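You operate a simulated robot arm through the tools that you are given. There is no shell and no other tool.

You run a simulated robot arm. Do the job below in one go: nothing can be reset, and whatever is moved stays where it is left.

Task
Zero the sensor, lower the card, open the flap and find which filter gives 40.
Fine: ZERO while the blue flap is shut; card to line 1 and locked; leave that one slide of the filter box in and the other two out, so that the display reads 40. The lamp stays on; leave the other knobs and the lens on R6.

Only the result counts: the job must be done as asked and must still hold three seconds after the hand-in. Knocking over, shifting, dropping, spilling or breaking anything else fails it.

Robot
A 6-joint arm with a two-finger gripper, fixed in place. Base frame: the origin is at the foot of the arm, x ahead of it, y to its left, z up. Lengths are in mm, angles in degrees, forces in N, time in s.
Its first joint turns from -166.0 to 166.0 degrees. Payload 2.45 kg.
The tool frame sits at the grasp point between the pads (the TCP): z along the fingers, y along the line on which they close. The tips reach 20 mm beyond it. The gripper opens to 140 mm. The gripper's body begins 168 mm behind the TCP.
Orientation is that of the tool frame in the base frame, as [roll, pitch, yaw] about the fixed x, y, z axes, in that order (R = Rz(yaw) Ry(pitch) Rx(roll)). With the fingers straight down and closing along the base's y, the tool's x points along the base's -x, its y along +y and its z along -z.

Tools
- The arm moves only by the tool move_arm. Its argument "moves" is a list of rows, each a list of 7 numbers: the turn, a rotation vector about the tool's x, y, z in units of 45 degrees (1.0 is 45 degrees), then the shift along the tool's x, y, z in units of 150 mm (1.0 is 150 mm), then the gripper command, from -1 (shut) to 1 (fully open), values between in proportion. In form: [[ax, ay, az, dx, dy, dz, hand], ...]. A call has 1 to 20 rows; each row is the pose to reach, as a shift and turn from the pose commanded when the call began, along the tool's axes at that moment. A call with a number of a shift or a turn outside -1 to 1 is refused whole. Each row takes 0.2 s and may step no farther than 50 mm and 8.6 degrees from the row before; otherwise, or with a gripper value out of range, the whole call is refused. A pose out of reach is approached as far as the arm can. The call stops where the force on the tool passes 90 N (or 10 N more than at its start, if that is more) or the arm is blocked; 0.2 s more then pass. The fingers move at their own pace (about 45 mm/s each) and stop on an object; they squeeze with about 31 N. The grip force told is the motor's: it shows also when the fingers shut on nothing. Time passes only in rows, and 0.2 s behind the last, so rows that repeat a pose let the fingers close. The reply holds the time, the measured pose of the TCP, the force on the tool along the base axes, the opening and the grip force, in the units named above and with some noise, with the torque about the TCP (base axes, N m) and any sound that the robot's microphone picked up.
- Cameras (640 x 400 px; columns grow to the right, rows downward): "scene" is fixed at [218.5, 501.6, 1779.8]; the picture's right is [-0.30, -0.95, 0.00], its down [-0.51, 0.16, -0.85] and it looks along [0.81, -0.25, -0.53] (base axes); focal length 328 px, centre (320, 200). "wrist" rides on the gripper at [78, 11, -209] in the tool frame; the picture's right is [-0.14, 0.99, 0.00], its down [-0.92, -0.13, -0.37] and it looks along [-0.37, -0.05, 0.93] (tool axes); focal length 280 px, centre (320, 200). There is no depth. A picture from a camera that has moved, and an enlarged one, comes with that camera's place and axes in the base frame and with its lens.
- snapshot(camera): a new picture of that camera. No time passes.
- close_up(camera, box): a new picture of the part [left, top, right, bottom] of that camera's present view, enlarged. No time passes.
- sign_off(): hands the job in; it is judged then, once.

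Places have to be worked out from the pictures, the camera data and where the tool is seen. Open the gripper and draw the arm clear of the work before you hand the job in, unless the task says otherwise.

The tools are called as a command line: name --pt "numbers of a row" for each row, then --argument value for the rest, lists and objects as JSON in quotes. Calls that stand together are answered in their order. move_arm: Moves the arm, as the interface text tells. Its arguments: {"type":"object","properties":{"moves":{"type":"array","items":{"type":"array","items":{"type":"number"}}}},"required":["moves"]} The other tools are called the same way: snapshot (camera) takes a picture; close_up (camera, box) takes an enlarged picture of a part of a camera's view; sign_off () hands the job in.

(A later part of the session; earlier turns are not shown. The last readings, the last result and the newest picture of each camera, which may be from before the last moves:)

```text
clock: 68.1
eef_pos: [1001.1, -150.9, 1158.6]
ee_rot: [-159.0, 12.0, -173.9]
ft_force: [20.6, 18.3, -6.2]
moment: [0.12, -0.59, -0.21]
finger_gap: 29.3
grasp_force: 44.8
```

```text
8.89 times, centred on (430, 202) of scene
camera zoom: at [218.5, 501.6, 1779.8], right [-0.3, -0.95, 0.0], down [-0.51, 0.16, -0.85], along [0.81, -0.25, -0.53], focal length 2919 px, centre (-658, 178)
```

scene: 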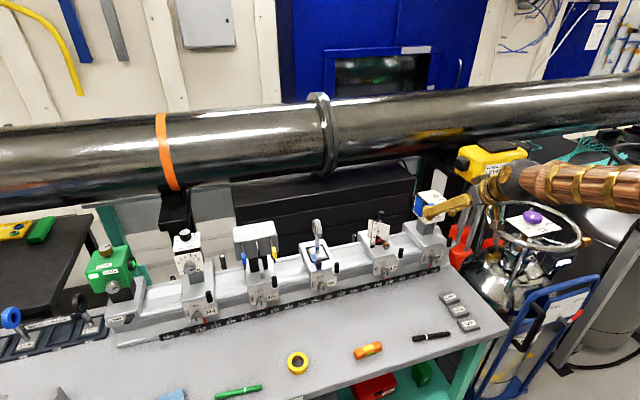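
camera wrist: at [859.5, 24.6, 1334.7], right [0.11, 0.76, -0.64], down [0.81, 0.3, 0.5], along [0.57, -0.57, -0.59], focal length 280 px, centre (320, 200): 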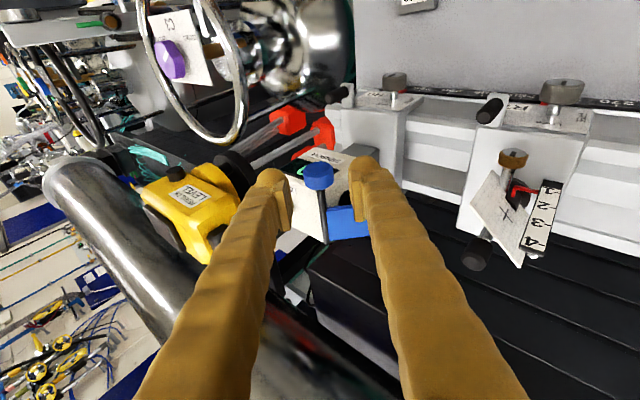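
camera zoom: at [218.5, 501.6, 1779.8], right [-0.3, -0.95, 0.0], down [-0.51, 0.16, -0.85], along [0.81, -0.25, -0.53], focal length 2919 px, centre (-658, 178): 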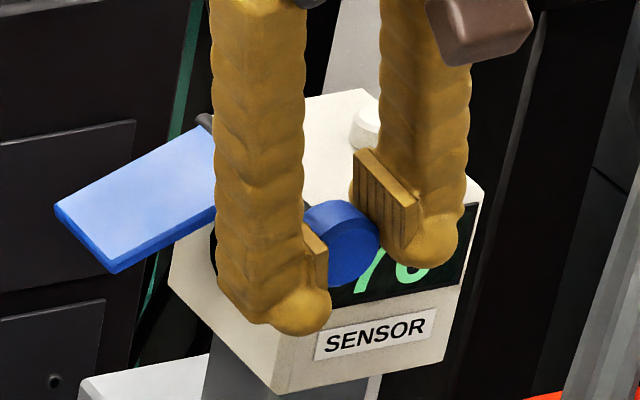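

The flap follows (now roughly 70°) and the display shows a value. I continue turning up to 42° more.

move_arm --pt "-0.1514 -0.0035 0.0355 -0.0001 -0.0044 -0.0009 -1" --pt "-0.3028 -0.007 0.071 0.0003 -0.0119 0.0002 -1" --pt "-0.4542 -0.0105 0.1065 0.001 -0.0192 0.0022 -1" --pt "-0.6056 -0.014 0.142 0.0018 -0.0261 0.0051 -1" --pt "-0.757 -0.0175 0.1775 0.0028 -0.0327 0.0087 -1" --pt "-0.9084 -0.021 0.213 0.004 -0.0387 0.0131 -1"

close_up --camera "wrist" --box '[240, 90, 400, 250]'

close_up --camera "scene" --box '[400, 170, 460, 225]'

```text
clock: 69.5
eef_pos: [999.7, -156.3, 1158.5]
ee_rot: [158.0, 12.7, 176.4]
ft_force: [-0.9, 31.1, -8.4]
moment: [-0.73, 0.42, 0.32]
finger_gap: 30.9
grasp_force: 44.7
```

```text
2.50 times, centred on (320, 170) of wrist
camera zoom: at [874.9, -217.8, 1332.1], right [0.11, 0.91, 0.39], down [0.82, -0.31, 0.49], along [0.57, 0.27, -0.78], focal length 701 px, centre (320, 275)
```

zoom: 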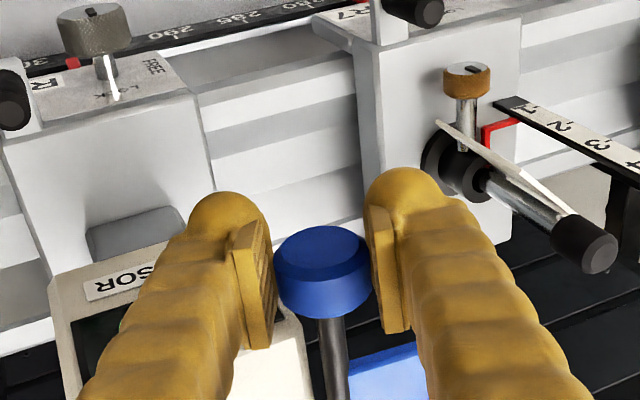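

```text
7.27 times, centred on (430, 198) of scene
camera zoom: at [218.5, 501.6, 1779.8], right [-0.3, -0.95, 0.0], down [-0.51, 0.16, -0.85], along [0.81, -0.25, -0.53], focal length 2388 px, centre (-480, 218)
```

zoom: 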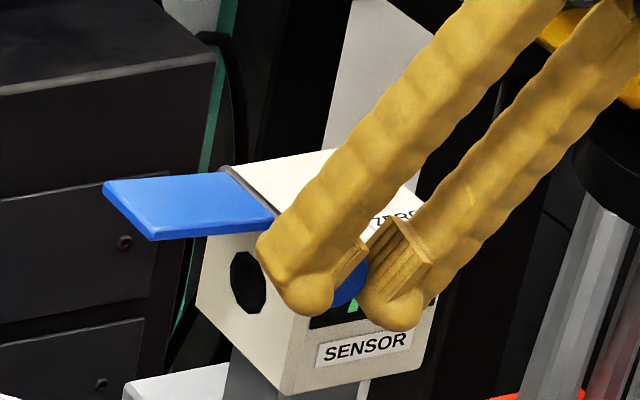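

The flap is now horizontal (about 90°) with the aperture fully exposed. I open, back off upward, and check that it stays and what the display reads.

move_arm --pt "0 0 0 0 0 0 -0.5" --pt "0 0 0 0 0 0 -0.3" --pt "0 0 0 0 0 -0.1 -0.3" --pt "0 0 0 0 0 -0.3 -0.3" --pt "0.1514 0.0035 -0.0355 0 0 -0.55 -0.3" --pt "0.3028 0.007 -0.071 0 0.05 -0.8 -0.3" --pt "0.4542 0.0105 -0.1065 0 0.1 -0.95 -0.3"

close_up --camera "scene" --box '[400, 170, 460, 225]'

snapshot --camera "wrist"

snapshot --camera "scene"

```text
clock: 71.1
eef_pos: [968.3, -195.7, 1293.7]
ee_rot: [179.7, 13.2, -178.8]
ft_force: [0.0, -0.9, 0.1]
moment: [0.02, 0.03, 0.0]
finger_gap: 48.9
grasp_force: 0.1
```

```text
7.27 times, centred on (430, 198) of scene
camera zoom: at [218.5, 501.6, 1779.8], right [-0.3, -0.95, 0.0], down [-0.51, 0.16, -0.85], along [0.81, -0.25, -0.53], focal length 2388 px, centre (-480, 218)
```

zoom: 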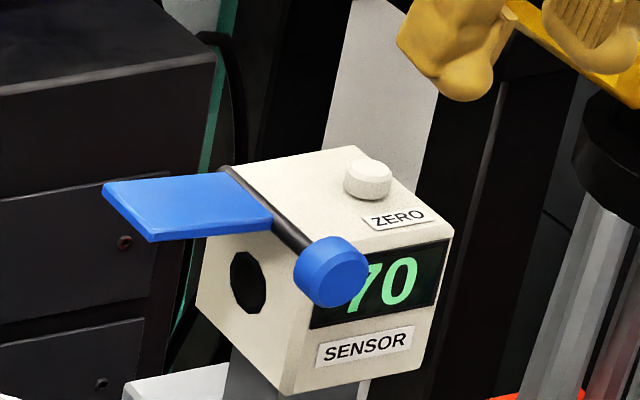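

```text
taken
camera wrist: at [844.3, -188.9, 1477.8], right [0.11, 0.99, 0.04], down [0.81, -0.11, 0.57], along [0.57, -0.03, -0.82], focal length 280 px, centre (320, 200)
```

wrist: 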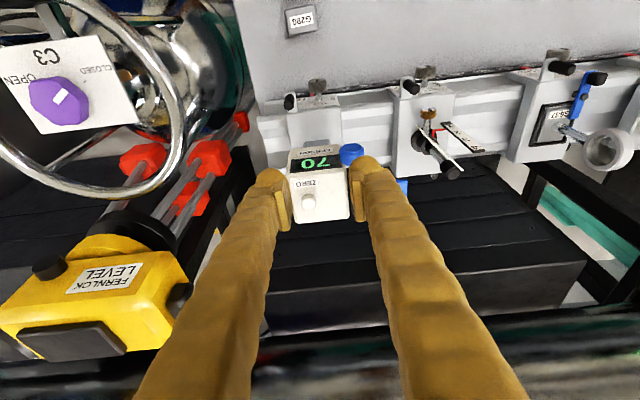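

```text
taken
```

scene: 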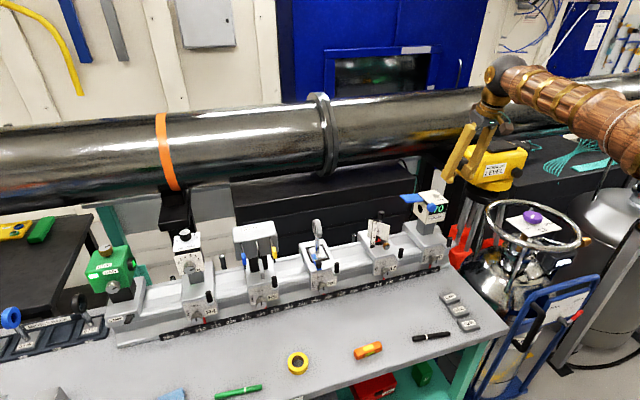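

The display reads 70 with the flap standing open and holding. Next the filter box around y ≈ 465: I travel there with the tool tilted 45° at a safe height.

move_arm --pt "0 -0.177 0 0.195 0.167 -0.046 0.2" --pt "0 -0.354 0 0.39 0.333 -0.092 0.5" --pt "0 -0.53 0 0.584 0.5 -0.137 1" --pt "0 -0.707 0 0.779 0.667 -0.183 1"

move_arm --pt "0 0 0 0.05 0.25 -0.05 1" --pt "0 0 0 0.1 0.5 -0.1 1" --pt "0 0 0 0.15 0.75 -0.15 1" --pt "0 0 0 0.2 1 -0.2 1"

move_arm --pt "0 0 0 0 0.25 0 1" --pt "0 0 0 0 0.5 0 1" --pt "0 0 0 0 0.75 0 1" --pt "0 0 0 0 1 0 1"

move_arm --pt "0 0 0 0 0.25 0 1" --pt "0 0 0 0 0.5 0 1" --pt "0 0 0 0 0.75 0 1" --pt "0 0 0 0 1 0 1"

snapshot --camera "wrist"

snapshot --camera "scene"

```text
clock: 72.1
eef_pos: [845.0, -98.0, 1292.8]
ee_rot: [179.4, 45.0, -179.2]
ft_force: [0.8, 1.1, -0.6]
moment: [-0.02, -0.03, 0.0]
finger_gap: 135.1
grasp_force: 0.0
```

```text
clock: 73.1
eef_pos: [797.8, 53.1, 1295.3]
ee_rot: [179.5, 45.1, -179.1]
ft_force: [-0.7, 0.2, -0.3]
moment: [0.0, 0.01, 0.01]
finger_gap: 140.0
grasp_force: 0.1
```

```text
clock: 74.1
eef_pos: [793.6, 200.8, 1295.9]
ee_rot: [179.4, 45.1, -179.1]
ft_force: [-0.3, 0.3, 0.3]
moment: [-0.04, 0.01, 0.01]
finger_gap: 140.2
grasp_force: 0.1
```

```text
clock: 75.1
eef_pos: [791.3, 352.3, 1298.0]
ee_rot: [179.3, 45.1, -179.1]
ft_force: [0.3, 0.1, 0.8]
moment: [0.0, 0.02, 0.01]
finger_gap: 140.1
grasp_force: 0.0
```

```text
taken
camera wrist: at [587.1, 358.3, 1387.7], right [0.08, 0.99, 0.1], down [0.39, -0.13, 0.91], along [0.92, -0.03, -0.4], focal length 280 px, centre (320, 200)
```

wrist: 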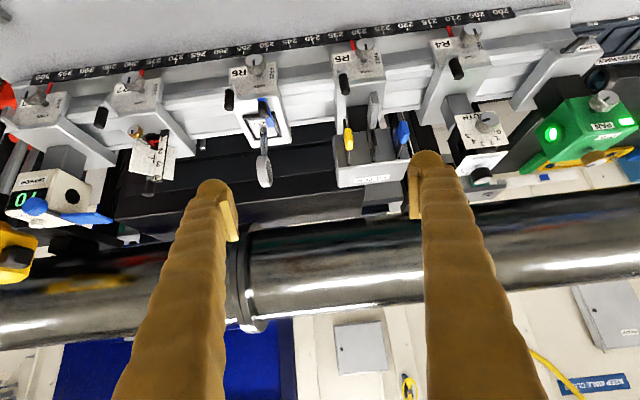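

```text
taken
```

scene: 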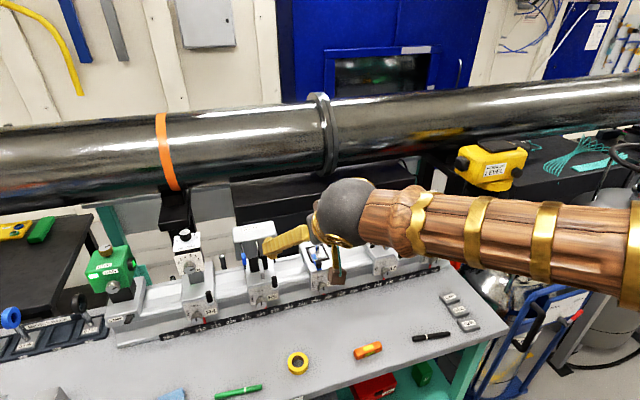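

Now I take close-ups of the filter box from this pose, and of the display as seen from here.

close_up --camera "wrist" --box '[325, 80, 425, 190]'

close_up --camera "wrist" --box '[0, 140, 120, 250]'

close_up --camera "wrist" --box '[430, 90, 640, 200]'

close_up --camera "scene" --box '[225, 215, 295, 300]'

```text
3.64 times, centred on (375, 135) of wrist
camera zoom: at [587.1, 358.3, 1387.7], right [0.08, 0.99, 0.1], down [0.39, -0.13, 0.91], along [0.92, -0.03, -0.4], focal length 1020 px, centre (120, 436)
```

zoom: 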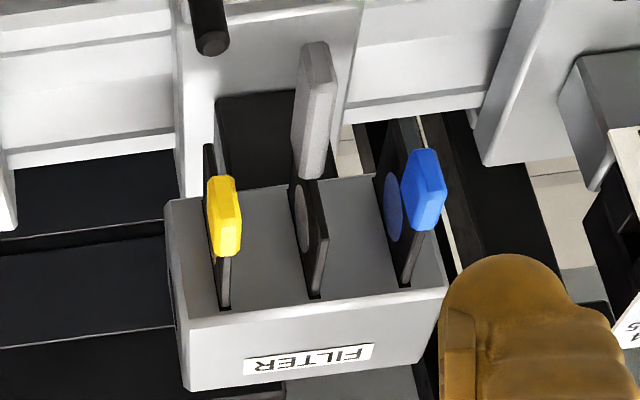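

```text
3.64 times, centred on (60, 195) of wrist
camera zoom: at [587.1, 358.3, 1387.7], right [0.08, 0.99, 0.1], down [0.39, -0.13, 0.91], along [0.92, -0.03, -0.4], focal length 1020 px, centre (1266, 218)
```

zoom: 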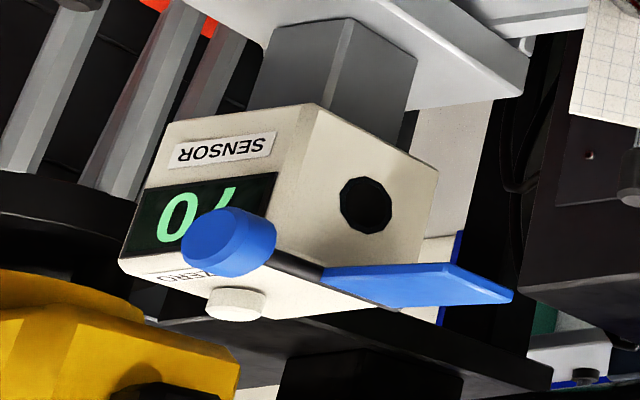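

```text
3.05 times, centred on (535, 145) of wrist
camera zoom: at [587.1, 358.3, 1387.7], right [0.08, 0.99, 0.1], down [0.39, -0.13, 0.91], along [0.92, -0.03, -0.4], focal length 854 px, centre (-335, 368)
```

zoom: 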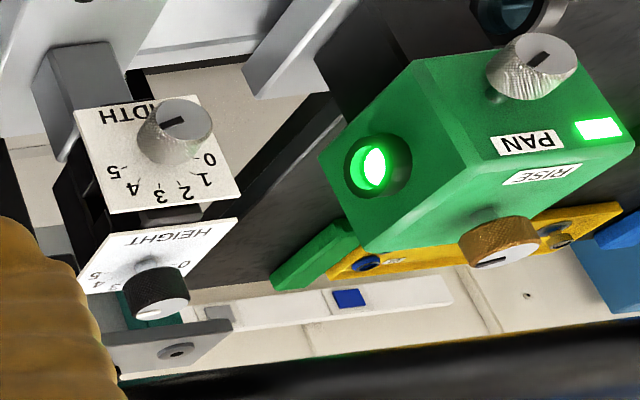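

```text
4.71 times, centred on (260, 258) of scene
camera zoom: at [218.5, 501.6, 1779.8], right [-0.3, -0.95, 0.0], down [-0.51, 0.16, -0.85], along [0.81, -0.25, -0.53], focal length 1545 px, centre (602, -71)
```

zoom: 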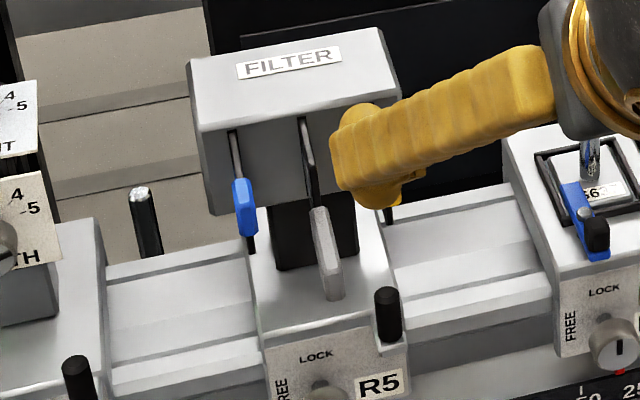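

Blue and yellow have vertical tabs near x ≈ 982, z 1095–1133; the grey one looks like a longer bar reaching toward the robot. I zoom in further to understand each slide's position.

close_up --camera "wrist" --box '[340, 85, 400, 145]'

close_up --camera "wrist" --box '[335, 115, 415, 175]'

close_up --camera "scene" --box '[245, 235, 285, 285]'

```text
6.67 times, centred on (370, 115) of wrist
camera zoom: at [587.1, 358.3, 1387.7], right [0.08, 0.99, 0.1], down [0.39, -0.13, 0.91], along [0.92, -0.03, -0.4], focal length 1869 px, centre (-13, 767)
```

zoom: 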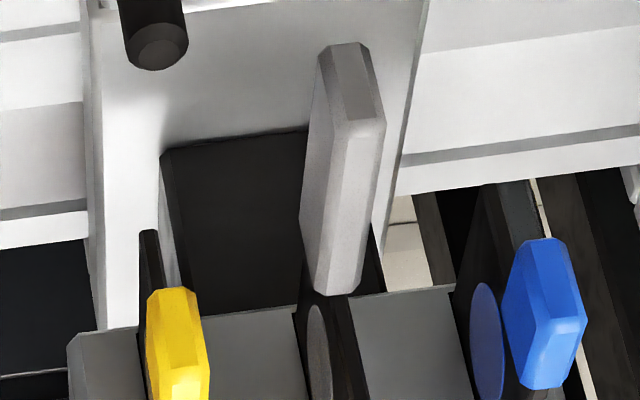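

```text
6.67 times, centred on (375, 145) of wrist
camera zoom: at [587.1, 358.3, 1387.7], right [0.08, 0.99, 0.1], down [0.39, -0.13, 0.91], along [0.92, -0.03, -0.4], focal length 1869 px, centre (-47, 567)
```

zoom: 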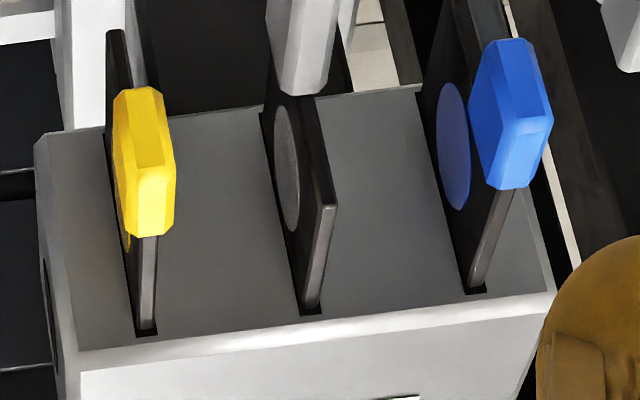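

```text
8.00 times, centred on (265, 260) of scene
camera zoom: at [218.5, 501.6, 1779.8], right [-0.3, -0.95, 0.0], down [-0.51, 0.16, -0.85], along [0.81, -0.25, -0.53], focal length 2627 px, centre (760, -280)
```

zoom: 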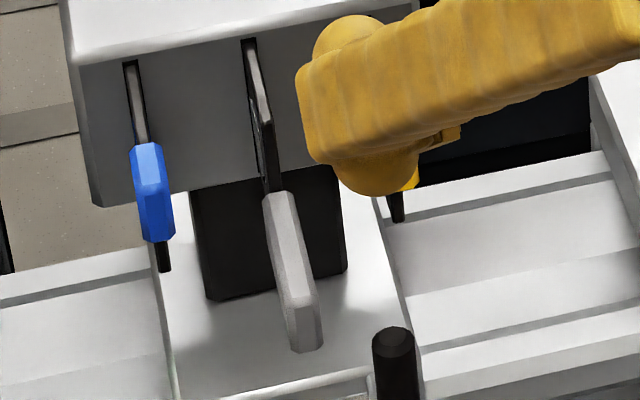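

The two viewpoints share nearly the same line of sight, so depth is uncertain. I move the wrist camera above the box for a steeper view.

move_arm --pt "0 0.139 0 -0.084 0.13 0.173 1" --pt "0 0.279 0 -0.168 0.26 0.347 1" --pt "0 0.418 0 -0.251 0.39 0.52 1" --pt "0 0.558 0 -0.335 0.52 0.693 1"

snapshot --camera "wrist"

close_up --camera "wrist" --box '[240, 60, 400, 200]'

```text
clock: 76.1
eef_pos: [899.8, 434.3, 1260.1]
ee_rot: [179.5, 20.0, -178.8]
ft_force: [-0.5, -0.9, 1.0]
moment: [0.05, -0.07, -0.05]
finger_gap: 140.2
grasp_force: 0.0
```

```text
taken
camera wrist: at [754.3, 439.9, 1427.7], right [0.11, 0.99, 0.05], down [0.74, -0.12, 0.66], along [0.66, -0.03, -0.75], focal length 280 px, centre (320, 200)
```

wrist: 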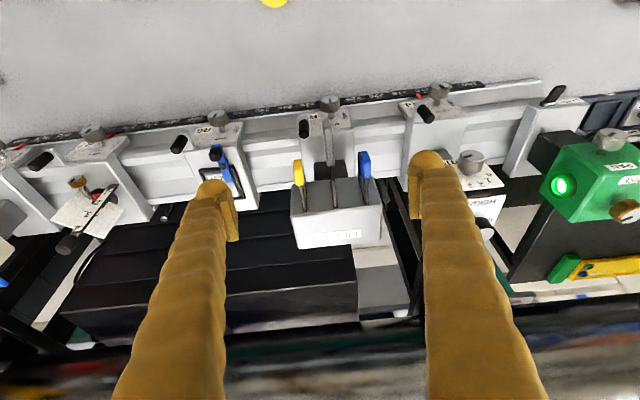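

```text
2.86 times, centred on (320, 130) of wrist
camera zoom: at [754.3, 439.9, 1427.7], right [0.11, 0.99, 0.05], down [0.74, -0.12, 0.66], along [0.66, -0.03, -0.75], focal length 801 px, centre (320, 400)
```

zoom: 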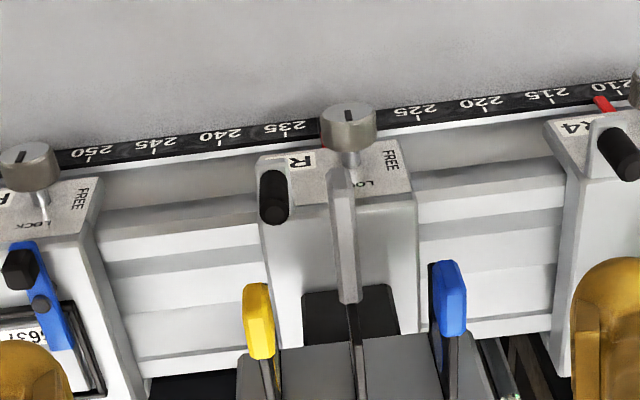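

I zoom on the slides from here for triangulation against the earlier wrist view.

close_up --camera "wrist" --box '[285, 90, 385, 190]'

close_up --camera "wrist" --box '[280, 130, 400, 250]'

```text
4.00 times, centred on (335, 140) of wrist
camera zoom: at [754.3, 439.9, 1427.7], right [0.11, 0.99, 0.05], down [0.74, -0.12, 0.66], along [0.66, -0.03, -0.75], focal length 1122 px, centre (260, 440)
```

zoom: 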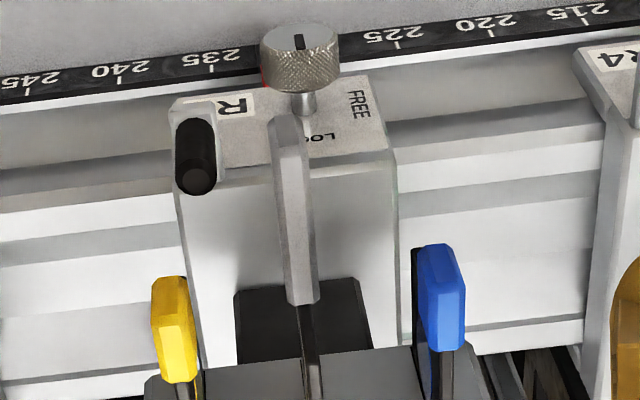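

```text
3.33 times, centred on (340, 190) of wrist
camera zoom: at [754.3, 439.9, 1427.7], right [0.11, 0.99, 0.05], down [0.74, -0.12, 0.66], along [0.66, -0.03, -0.75], focal length 935 px, centre (253, 233)
```

zoom: 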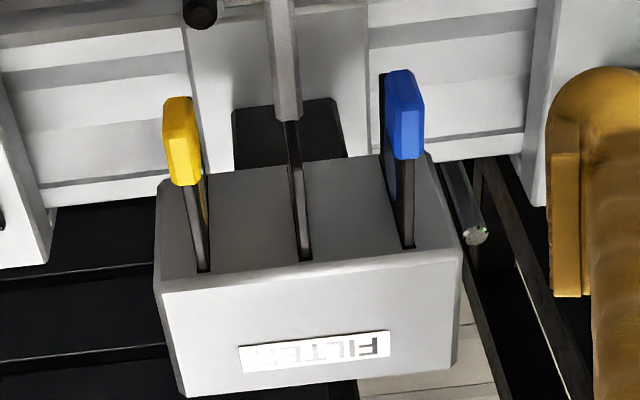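

Now the geometry is clear: blue tab at x 963–987, y 495, z 1107–1134; yellow the same at y 405; grey bar at x 928–984, y 450, z 1072–1100; box front at x ≈ 1040. All three are out (display 70). I close the gripper and go in front of the blue tab to push it in first.

move_arm --pt "0.005 -0.139 0.006 0.071 0.102 0.05 -1" --pt "0.01 -0.278 0.012 0.142 0.203 0.1 -1" --pt "0.015 -0.417 0.019 0.214 0.305 0.2 -1" --pt "0.02 -0.556 0.025 0.285 0.407 0.3 -1" --pt "0.02 -0.556 0.025 0.285 0.407 0.393 -1" --pt "0.02 -0.556 0.025 0.285 0.407 0.393 -1" --pt "0.02 -0.556 0.025 0.285 0.407 0.393 -1" --pt "0.02 -0.556 0.025 0.285 0.407 0.393 -1"

close_up --camera "wrist" --box '[220, 40, 420, 240]'

close_up --camera "scene" --box '[220, 200, 300, 290]'

```text
clock: 77.9
eef_pos: [878.0, 492.3, 1190.5]
ee_rot: [179.7, 45.0, 179.7]
ft_force: [0.1, -0.7, 0.8]
moment: [0.01, -0.03, 0.04]
finger_gap: 0.1
grasp_force: 15.4
```

```text
2.00 times, centred on (320, 140) of wrist
camera zoom: at [674.1, 502.9, 1281.9], right [0.1, 0.99, 0.1], down [0.39, -0.13, 0.91], along [0.92, -0.05, -0.4], focal length 561 px, centre (320, 320)
```

zoom: 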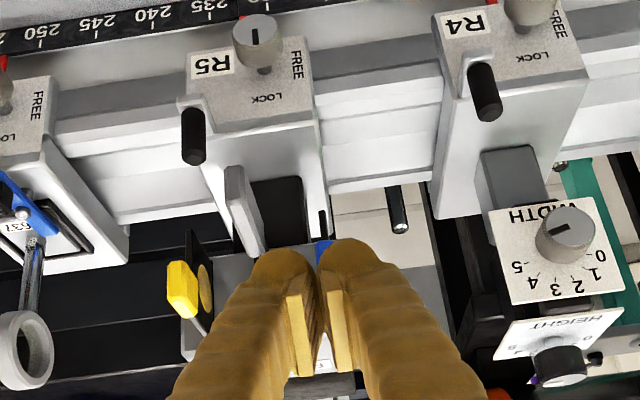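

```text
4.44 times, centred on (260, 245) of scene
camera zoom: at [218.5, 501.6, 1779.8], right [-0.3, -0.95, 0.0], down [-0.51, 0.16, -0.85], along [0.81, -0.25, -0.53], focal length 1460 px, centre (587, 0)
```

zoom: 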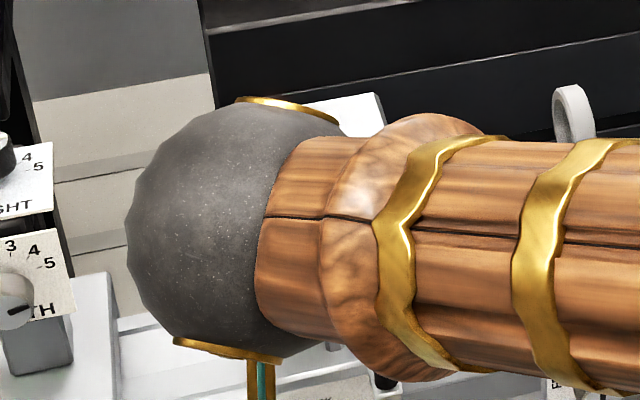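

The blue tab is right behind the closed fingertips at y ≈ 493. I lower to the tab's height just in front of it.

move_arm --pt "0 0 0 0.042 0.004 0.174 -1" --pt "0 0 0 0.083 0.007 0.347 -1" --pt "0 0 0 0.125 0.011 0.521 -1"

close_up --camera "wrist" --box '[240, 80, 400, 240]'

```text
clock: 78.7
eef_pos: [921.8, 494.2, 1123.1]
ee_rot: [179.7, 45.0, 179.8]
ft_force: [-0.3, 0.6, 1.5]
moment: [0.02, 0.03, -0.01]
finger_gap: 0.2
grasp_force: 29.4
```

```text
2.50 times, centred on (320, 160) of wrist
camera zoom: at [717.6, 504.9, 1213.7], right [0.1, 0.99, 0.1], down [0.39, -0.13, 0.91], along [0.92, -0.05, -0.4], focal length 701 px, centre (320, 300)
```

zoom: 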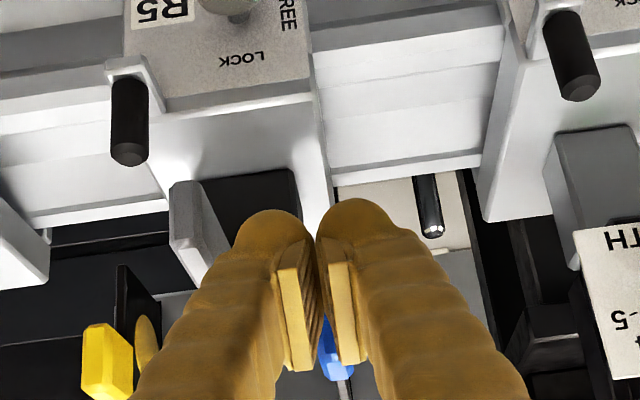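

Blue is directly in front of the fingertips. I push it in along +x by steps.

move_arm --pt "0 0 0 -0.03 0 0.03 -1" --pt "0 0 0 -0.06 0 0.06 -1" --pt "0 0 0 -0.09 0 0.09 -1" --pt "0 0 0 -0.12 0 0.12 -1" --pt "0 0 0 -0.15 0 0.15 -1" --pt "0 0 0 -0.18 0 0.18 -1" --pt "0 0 0 -0.21 0 0.21 -1" --pt "0 0 0 -0.25 0 0.25 -1"

close_up --camera "wrist" --box '[240, 80, 400, 240]'

close_up --camera "scene" --box '[400, 180, 460, 225]'

```text
clock: 80.5
eef_pos: [973.7, 495.0, 1121.0]
ee_rot: [179.6, 44.9, 179.7]
ft_force: [0.0, 0.6, 0.0]
moment: [-0.02, -0.02, -0.03]
finger_gap: 0.0
grasp_force: 29.3
```

```text
2.50 times, centred on (320, 160) of wrist
camera zoom: at [770.6, 505.4, 1212.8], right [0.1, 0.99, 0.1], down [0.39, -0.13, 0.91], along [0.92, -0.05, -0.4], focal length 701 px, centre (320, 300)
```

zoom: 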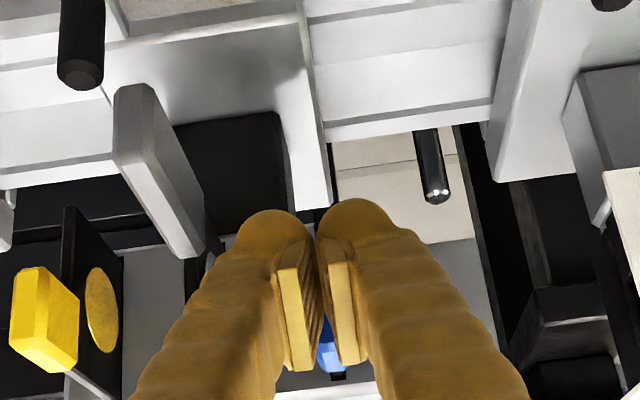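

```text
8.89 times, centred on (430, 202) of scene
camera zoom: at [218.5, 501.6, 1779.8], right [-0.3, -0.95, 0.0], down [-0.51, 0.16, -0.85], along [0.81, -0.25, -0.53], focal length 2919 px, centre (-658, 178)
```

zoom: 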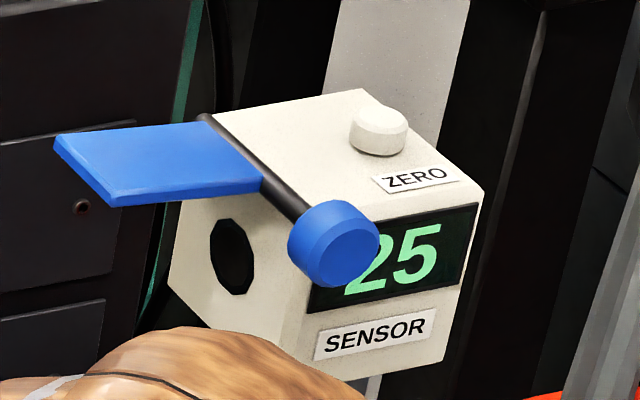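

The display changed to 25 with blue pushed in ~38 mm. I push a little further to see whether it is fully in.

move_arm --pt "0 0 0 -0.02 0 0.02 -1" --pt "0 0 0 -0.04 0 0.04 -1" --pt "0 0 0 -0.06 0 0.06 -1" --pt "0 0 0 -0.08 0 0.08 -1"

close_up --camera "wrist" --box '[240, 80, 400, 240]'

close_up --camera "scene" --box '[400, 180, 460, 225]'

```text
clock: 81.4
eef_pos: [981.6, 494.8, 1120.6]
ee_rot: [179.7, 44.8, 179.5]
ft_force: [-48.8, -9.4, 10.5]
moment: [-0.03, -0.24, -0.32]
finger_gap: 6.0
grasp_force: 29.1
stopped in row 4: the force on the tool passed its limit at 102 N (the readings are from after the stop); the commanded pose is now the measured one
```

```text
2.50 times, centred on (320, 160) of wrist
camera zoom: at [777.7, 506.3, 1213.5], right [0.1, 0.99, 0.1], down [0.4, -0.13, 0.91], along [0.91, -0.05, -0.4], focal length 701 px, centre (320, 300)
```

zoom: 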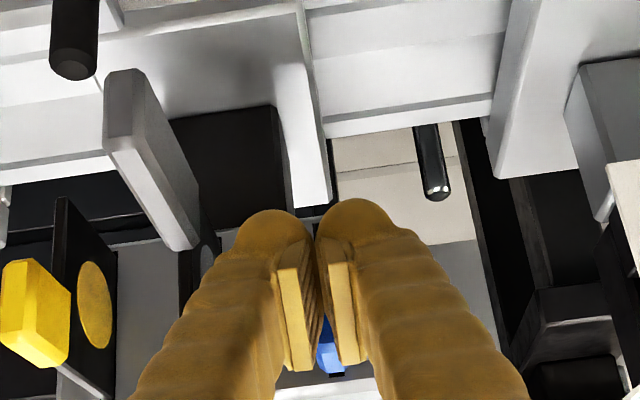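

```text
8.89 times, centred on (430, 202) of scene
camera zoom: at [218.5, 501.6, 1779.8], right [-0.3, -0.95, 0.0], down [-0.51, 0.16, -0.85], along [0.81, -0.25, -0.53], focal length 2919 px, centre (-658, 178)
```

zoom: 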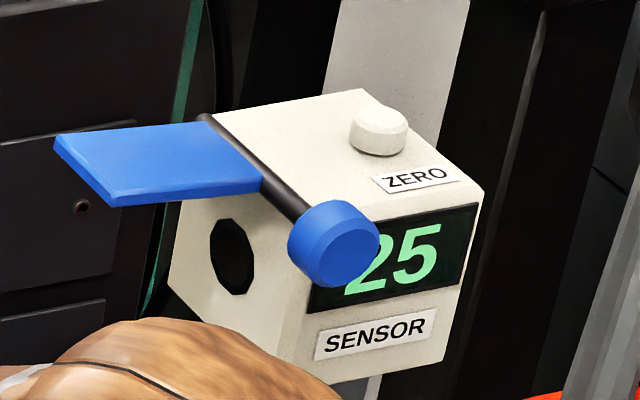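

Blue is fully in and gives 25, so it is not the one. I back off, rise, open, and prepare to grasp the blue tab to pull it out.

move_arm --pt "0 0 0 0.094 0 -0.094 -1" --pt "0 0 0 0.028 0 -0.217 -1" --pt "0 0 0 -0.104 0 -0.255 -0.514" --pt "0 0 0 -0.159 0 -0.203 -0.514" --pt "0 0 0 -0.159 0 -0.203 -0.514"

close_up --camera "wrist" --box '[240, 80, 400, 240]'

close_up --camera "wrist" --box '[300, 140, 350, 190]'

```text
clock: 82.6
eef_pos: [978.3, 494.2, 1159.2]
ee_rot: [179.7, 44.7, 179.6]
ft_force: [0.3, -0.4, -0.2]
moment: [-0.01, -0.01, 0.01]
finger_gap: 34.0
grasp_force: 0.1
```

```text
2.50 times, centred on (320, 160) of wrist
camera zoom: at [775.0, 505.4, 1251.5], right [0.1, 0.99, 0.1], down [0.39, -0.13, 0.91], along [0.91, -0.05, -0.4], focal length 701 px, centre (320, 300)
```

zoom: 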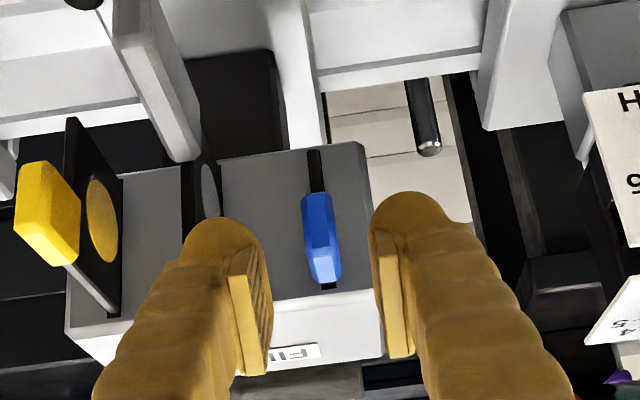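

```text
8.00 times, centred on (325, 165) of wrist
camera zoom: at [775.0, 505.4, 1251.5], right [0.1, 0.99, 0.1], down [0.39, -0.13, 0.91], along [0.91, -0.05, -0.4], focal length 2243 px, centre (280, 480)
```

zoom: 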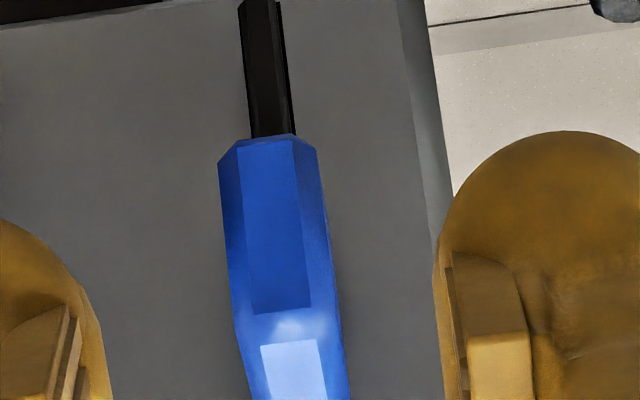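

The blue tab is centred between the open fingers. I advance to straddle it and close.

move_arm --pt "0 0 0 0.013 0.001 0.14 -0.514" --pt "0 0 0 0.026 0.002 0.278 -0.514" --pt "0 0 0 0.026 0.002 0.278 -1" --pt "0 0 0 0.026 0.002 0.278 -1" --pt "0 0 0 0.026 0.002 0.278 -1"

close_up --camera "wrist" --box '[240, 80, 400, 240]'

```text
clock: 83.8
eef_pos: [1003.5, 495.9, 1125.4]
ee_rot: [179.8, 44.7, 179.7]
ft_force: [-2.0, -18.0, 0.3]
moment: [-0.2, 0.0, -0.07]
finger_gap: 10.9
grasp_force: 36.3
```

```text
2.50 times, centred on (320, 160) of wrist
camera zoom: at [800.6, 506.4, 1217.4], right [0.1, 0.99, 0.1], down [0.4, -0.13, 0.91], along [0.91, -0.05, -0.4], focal length 701 px, centre (320, 300)
```

zoom: 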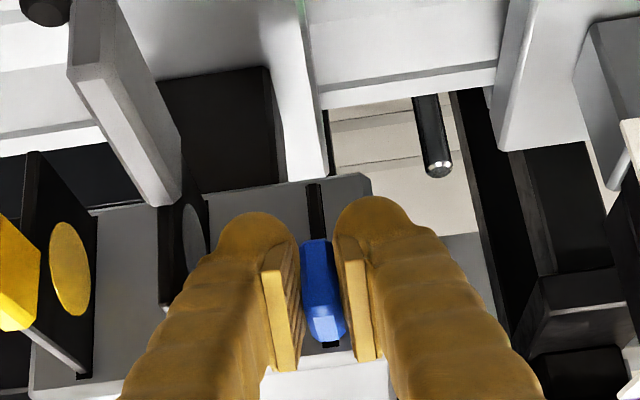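

Gripped (10.9 mm). I pull straight out along -x by 46 mm.

move_arm --pt "0 0 0 0.03 -0.003 -0.03 -1" --pt "0 0 0 0.06 -0.004 -0.06 -1" --pt "0 0 0 0.09 -0.005 -0.09 -1" --pt "0 0 0 0.12 -0.005 -0.12 -1" --pt "0 0 0 0.15 -0.005 -0.15 -1" --pt "0 0 0 0.18 -0.005 -0.18 -1" --pt "0 0 0 0.21 -0.005 -0.21 -1"

close_up --camera "wrist" --box '[240, 80, 400, 240]'

close_up --camera "scene" --box '[400, 180, 460, 225]'

```text
clock: 85.4
eef_pos: [961.0, 494.7, 1125.8]
ee_rot: [179.8, 44.6, 179.8]
ft_force: [3.3, -0.7, -24.6]
moment: [-0.1, 0.22, 0.05]
finger_gap: 10.9
grasp_force: 37.8
```

```text
2.50 times, centred on (320, 160) of wrist
camera zoom: at [757.4, 506.0, 1217.6], right [0.1, 0.99, 0.1], down [0.4, -0.13, 0.91], along [0.91, -0.05, -0.41], focal length 701 px, centre (320, 300)
```

zoom: 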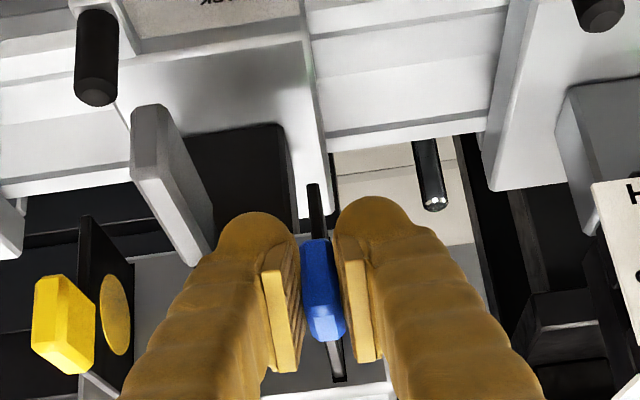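

```text
8.89 times, centred on (430, 202) of scene
camera zoom: at [218.5, 501.6, 1779.8], right [-0.3, -0.95, 0.0], down [-0.51, 0.16, -0.85], along [0.81, -0.25, -0.53], focal length 2919 px, centre (-658, 178)
```

zoom: 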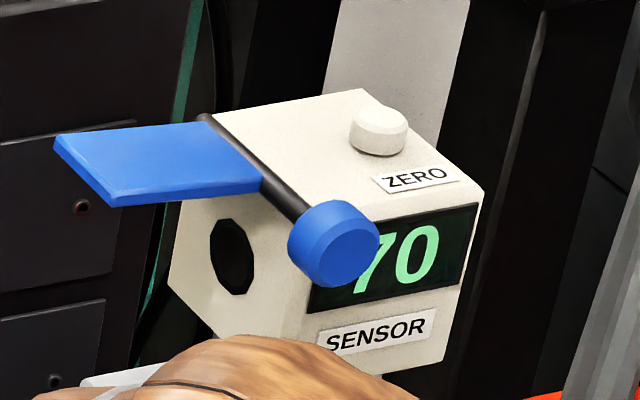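

Display is back to 70. I pull a last 3 mm to the end of travel, release, and back out along the tool axis.

move_arm --pt "0 0 0 0.014 0 -0.014 -1" --pt "0 0 0 0.014 0 -0.014 -1" --pt "0 0 0 0.014 0 -0.014 -0.6" --pt "0 0 0 0.014 0 -0.014 -0.514" --pt "0 0 0 0.014 0 -0.1 -0.514" --pt "0 0 0 0.014 0 -0.3 -0.514" --pt "0 0 0 0.014 0 -0.55 -0.514"

close_up --camera "wrist" --box '[200, 40, 440, 240]'

close_up --camera "scene" --box '[400, 180, 460, 225]'

```text
clock: 87.0
eef_pos: [901.5, 494.2, 1182.7]
ee_rot: [179.9, 44.7, 179.7]
ft_force: [-0.4, 0.1, 0.5]
moment: [-0.01, -0.05, 0.04]
finger_gap: 34.0
grasp_force: 0.1
```

```text
2.00 times, centred on (320, 140) of wrist
camera zoom: at [698.2, 505.3, 1274.6], right [0.1, 0.99, 0.1], down [0.4, -0.13, 0.91], along [0.91, -0.05, -0.4], focal length 561 px, centre (320, 320)
```

zoom: 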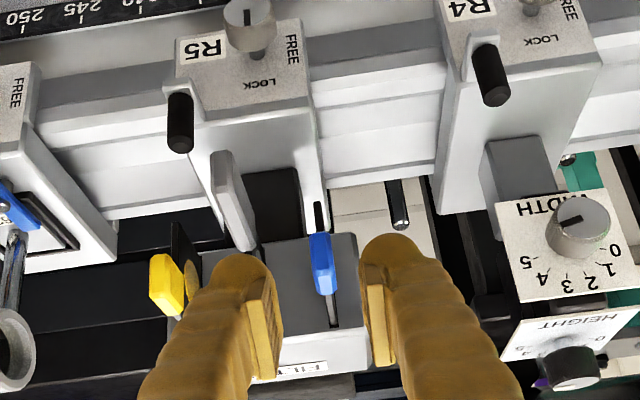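

```text
8.89 times, centred on (430, 202) of scene
camera zoom: at [218.5, 501.6, 1779.8], right [-0.3, -0.95, 0.0], down [-0.51, 0.16, -0.85], along [0.81, -0.25, -0.53], focal length 2919 px, centre (-658, 178)
```

zoom: 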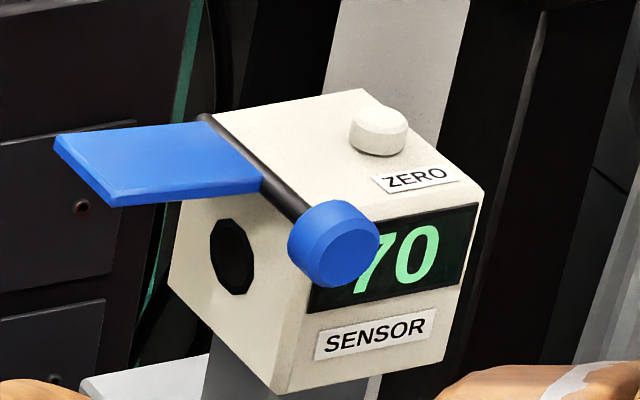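

Blue is out and the display reads 70. Now yellow: I close the fingers and move in front of its tab at y ≈ 405.

move_arm --pt "0 0 0 0.021 -0.198 -0.046 -1" --pt "0 0 0 0.043 -0.397 -0.093 -1" --pt "0 0 0 0.064 -0.595 -0.139 -1" --pt "0 0 0 0.064 -0.595 -0.139 -1"

move_arm --pt "0 0 0 0.041 0 0.17 -1" --pt "0 0 0 0.082 0 0.34 -1" --pt "0 0 0 0.123 0 0.509 -1"

close_up --camera "wrist" --box '[240, 80, 400, 240]'

```text
clock: 88.0
eef_pos: [877.0, 405.5, 1190.5]
ee_rot: [179.6, 44.7, 179.7]
ft_force: [0.1, 0.1, 0.1]
moment: [0.01, -0.01, 0.01]
finger_gap: 0.0
grasp_force: 29.1
```

```text
clock: 88.8
eef_pos: [917.7, 403.9, 1123.8]
ee_rot: [179.8, 44.7, 179.7]
ft_force: [-0.4, 0.0, 0.3]
moment: [0.0, 0.02, 0.02]
finger_gap: 0.1
grasp_force: 29.4
```

```text
2.50 times, centred on (320, 160) of wrist
camera zoom: at [714.5, 414.6, 1216.7], right [0.1, 0.99, 0.1], down [0.39, -0.13, 0.91], along [0.91, -0.05, -0.4], focal length 701 px, centre (320, 300)
```

zoom: 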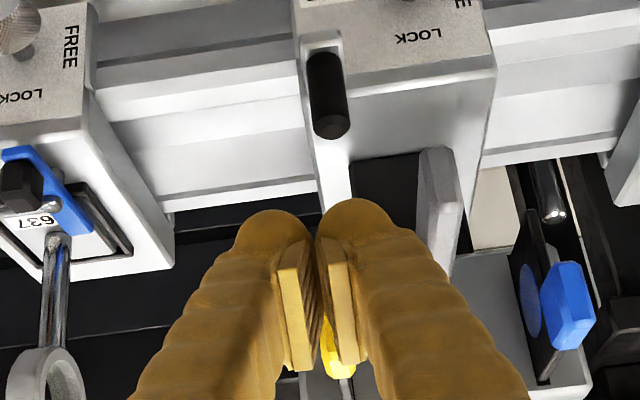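

Yellow is right behind the fingertips, just as blue was. I push it in along +x.

move_arm --pt "0 0 0 -0.03 0.003 0.03 -1" --pt "0 0 0 -0.06 0.003 0.06 -1" --pt "0 0 0 -0.09 0.003 0.09 -1" --pt "0 0 0 -0.12 0.003 0.12 -1" --pt "0 0 0 -0.15 0.003 0.15 -1" --pt "0 0 0 -0.18 0.003 0.18 -1" --pt "0 0 0 -0.21 0.003 0.21 -1" --pt "0 0 0 -0.24 0.003 0.24 -1" --pt "0 0 0 -0.265 0.003 0.265 -1" --pt "0 0 0 -0.285 0.003 0.285 -1"

close_up --camera "wrist" --box '[240, 80, 400, 240]'

close_up --camera "scene" --box '[400, 180, 460, 225]'

```text
clock: 91.0
eef_pos: [979.6, 405.1, 1124.7]
ee_rot: [179.9, 44.7, 179.8]
ft_force: [-6.1, 0.1, 0.2]
moment: [0.06, 0.01, -0.04]
finger_gap: 0.2
grasp_force: 28.9
```

```text
2.50 times, centred on (320, 160) of wrist
camera zoom: at [776.4, 416.5, 1216.0], right [0.1, 0.99, 0.1], down [0.4, -0.13, 0.91], along [0.91, -0.05, -0.4], focal length 701 px, centre (320, 300)
```

zoom: 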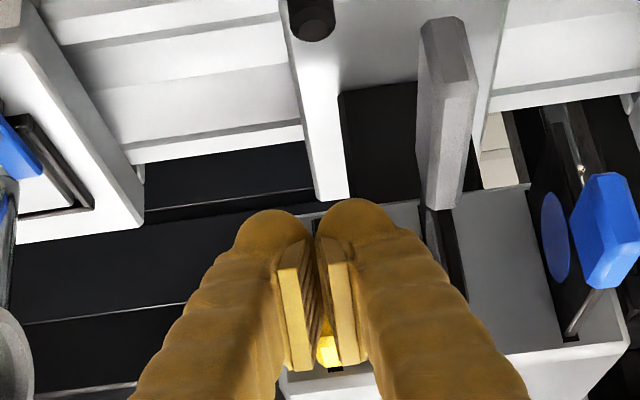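

```text
8.89 times, centred on (430, 202) of scene
camera zoom: at [218.5, 501.6, 1779.8], right [-0.3, -0.95, 0.0], down [-0.51, 0.16, -0.85], along [0.81, -0.25, -0.53], focal length 2919 px, centre (-658, 178)
```

zoom: 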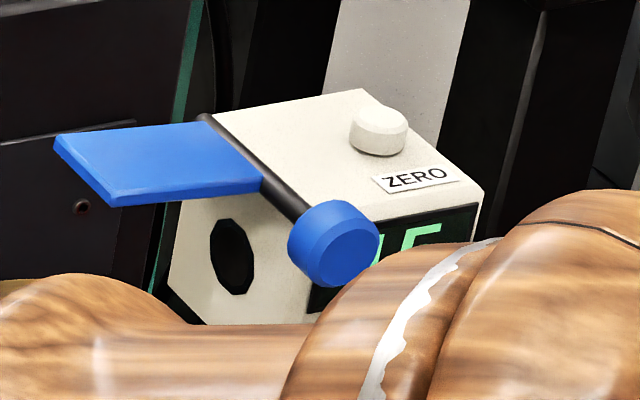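

The reading's last digit looks like 5, so not 40. I back off and rise to the pre-grasp pose, then read the display clearly.

move_arm --pt "0 0 0 0.094 0 -0.094 -1" --pt "0 0 0 0.028 0 -0.217 -1" --pt "0 0 0 -0.09 0 -0.25 -0.514" --pt "0 0 0 -0.14 0 -0.2 -0.514" --pt "0 0 0 -0.14 0 -0.2 -0.514"

close_up --camera "wrist" --box '[240, 80, 400, 240]'

close_up --camera "scene" --box '[400, 180, 460, 225]'

```text
clock: 92.2
eef_pos: [973.3, 407.3, 1158.4]
ee_rot: [179.6, 44.7, 179.7]
ft_force: [-0.5, -0.4, -0.5]
moment: [-0.01, 0.03, 0.02]
finger_gap: 33.7
grasp_force: 0.0
```

```text
2.50 times, centred on (320, 160) of wrist
camera zoom: at [771.3, 417.2, 1252.3], right [0.1, 0.99, 0.1], down [0.39, -0.13, 0.91], along [0.91, -0.05, -0.4], focal length 701 px, centre (320, 300)
```

zoom: 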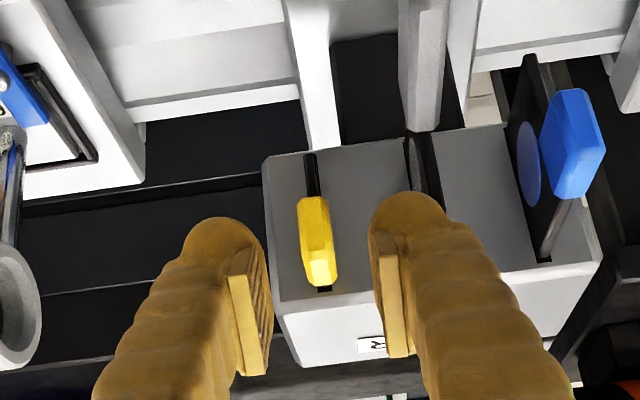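

```text
8.89 times, centred on (430, 202) of scene
camera zoom: at [218.5, 501.6, 1779.8], right [-0.3, -0.95, 0.0], down [-0.51, 0.16, -0.85], along [0.81, -0.25, -0.53], focal length 2919 px, centre (-658, 178)
```

zoom: 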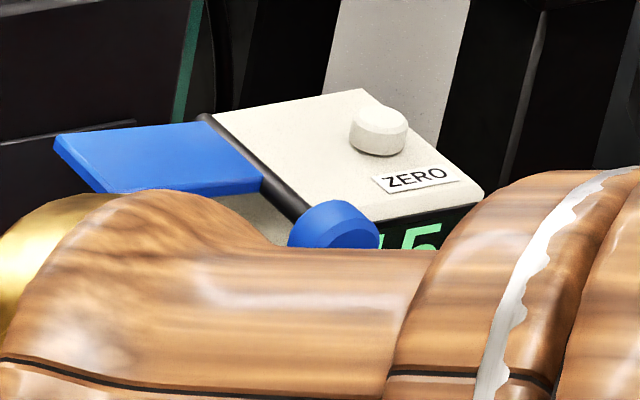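

The last digit is clearly 5, so yellow is not it either; grey must be the one. I grasp the yellow tab and pull it back out.

move_arm --pt "0 0 0 0.006 -0.003 0.15 -0.514" --pt "0 0 0 0.013 -0.007 0.298 -0.514" --pt "0 0 0 0.013 -0.007 0.298 -1" --pt "0 0 0 0.013 -0.007 0.298 -1" --pt "0 0 0 0.013 -0.007 0.298 -1"

close_up --camera "wrist" --box '[240, 80, 400, 240]'

```text
clock: 93.4
eef_pos: [1005.3, 404.9, 1126.6]
ee_rot: [179.8, 44.8, 179.6]
ft_force: [0.4, -3.2, 0.4]
moment: [-0.16, -0.11, 0.09]
finger_gap: 10.7
grasp_force: 36.8
```

```text
2.50 times, centred on (320, 160) of wrist
camera zoom: at [801.1, 416.0, 1219.0], right [0.1, 0.99, 0.1], down [0.39, -0.13, 0.91], along [0.91, -0.05, -0.4], focal length 701 px, centre (320, 300)
```

zoom: 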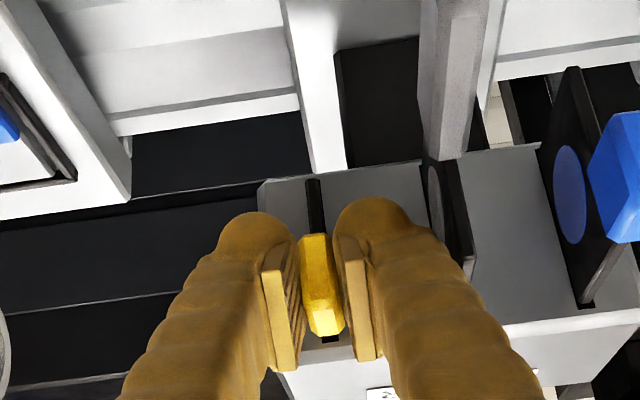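

Yellow is gripped (10.7 mm). I pull it straight out along -x to the end of its travel.

move_arm --pt "0 0 0 0.03 0 -0.03 -1" --pt "0 0 0 0.06 0 -0.06 -1" --pt "0 0 0 0.09 0 -0.09 -1" --pt "0 0 0 0.12 0 -0.12 -1" --pt "0 0 0 0.15 0 -0.15 -1" --pt "0 0 0 0.18 0 -0.18 -1" --pt "0 0 0 0.205 0 -0.205 -1" --pt "0 0 0 0.22 0 -0.22 -1"

close_up --camera "wrist" --box '[240, 80, 400, 240]'

close_up --camera "scene" --box '[400, 180, 460, 225]'

```text
clock: 95.2
eef_pos: [958.3, 404.9, 1129.1]
ee_rot: [179.7, 44.8, 179.7]
ft_force: [26.2, 2.6, -8.9]
moment: [-0.08, -0.12, 0.07]
finger_gap: 11.1
grasp_force: 38.3
```

```text
2.50 times, centred on (320, 160) of wrist
camera zoom: at [755.2, 415.4, 1220.2], right [0.1, 0.99, 0.1], down [0.39, -0.13, 0.91], along [0.91, -0.05, -0.4], focal length 701 px, centre (320, 300)
```

zoom: 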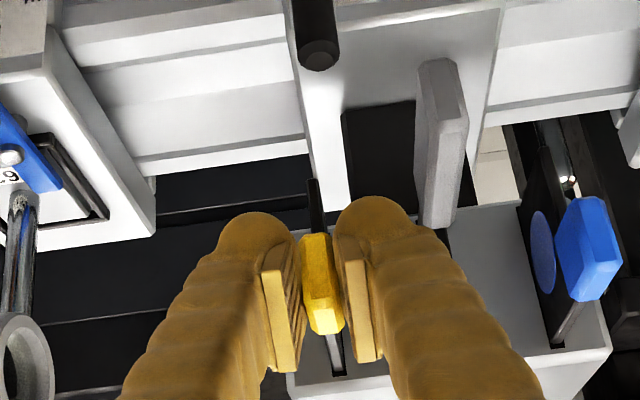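

```text
8.89 times, centred on (430, 202) of scene
camera zoom: at [218.5, 501.6, 1779.8], right [-0.3, -0.95, 0.0], down [-0.51, 0.16, -0.85], along [0.81, -0.25, -0.53], focal length 2919 px, centre (-658, 178)
```

zoom: 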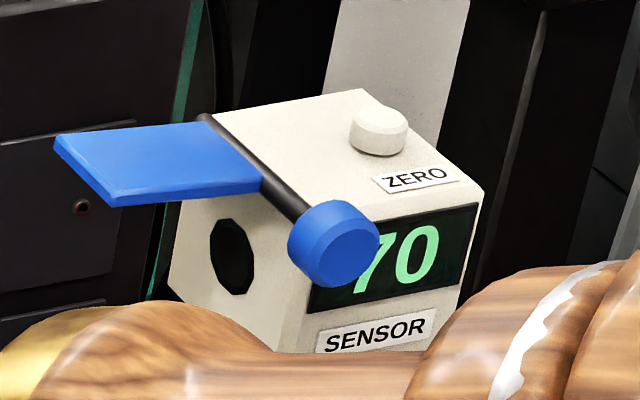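

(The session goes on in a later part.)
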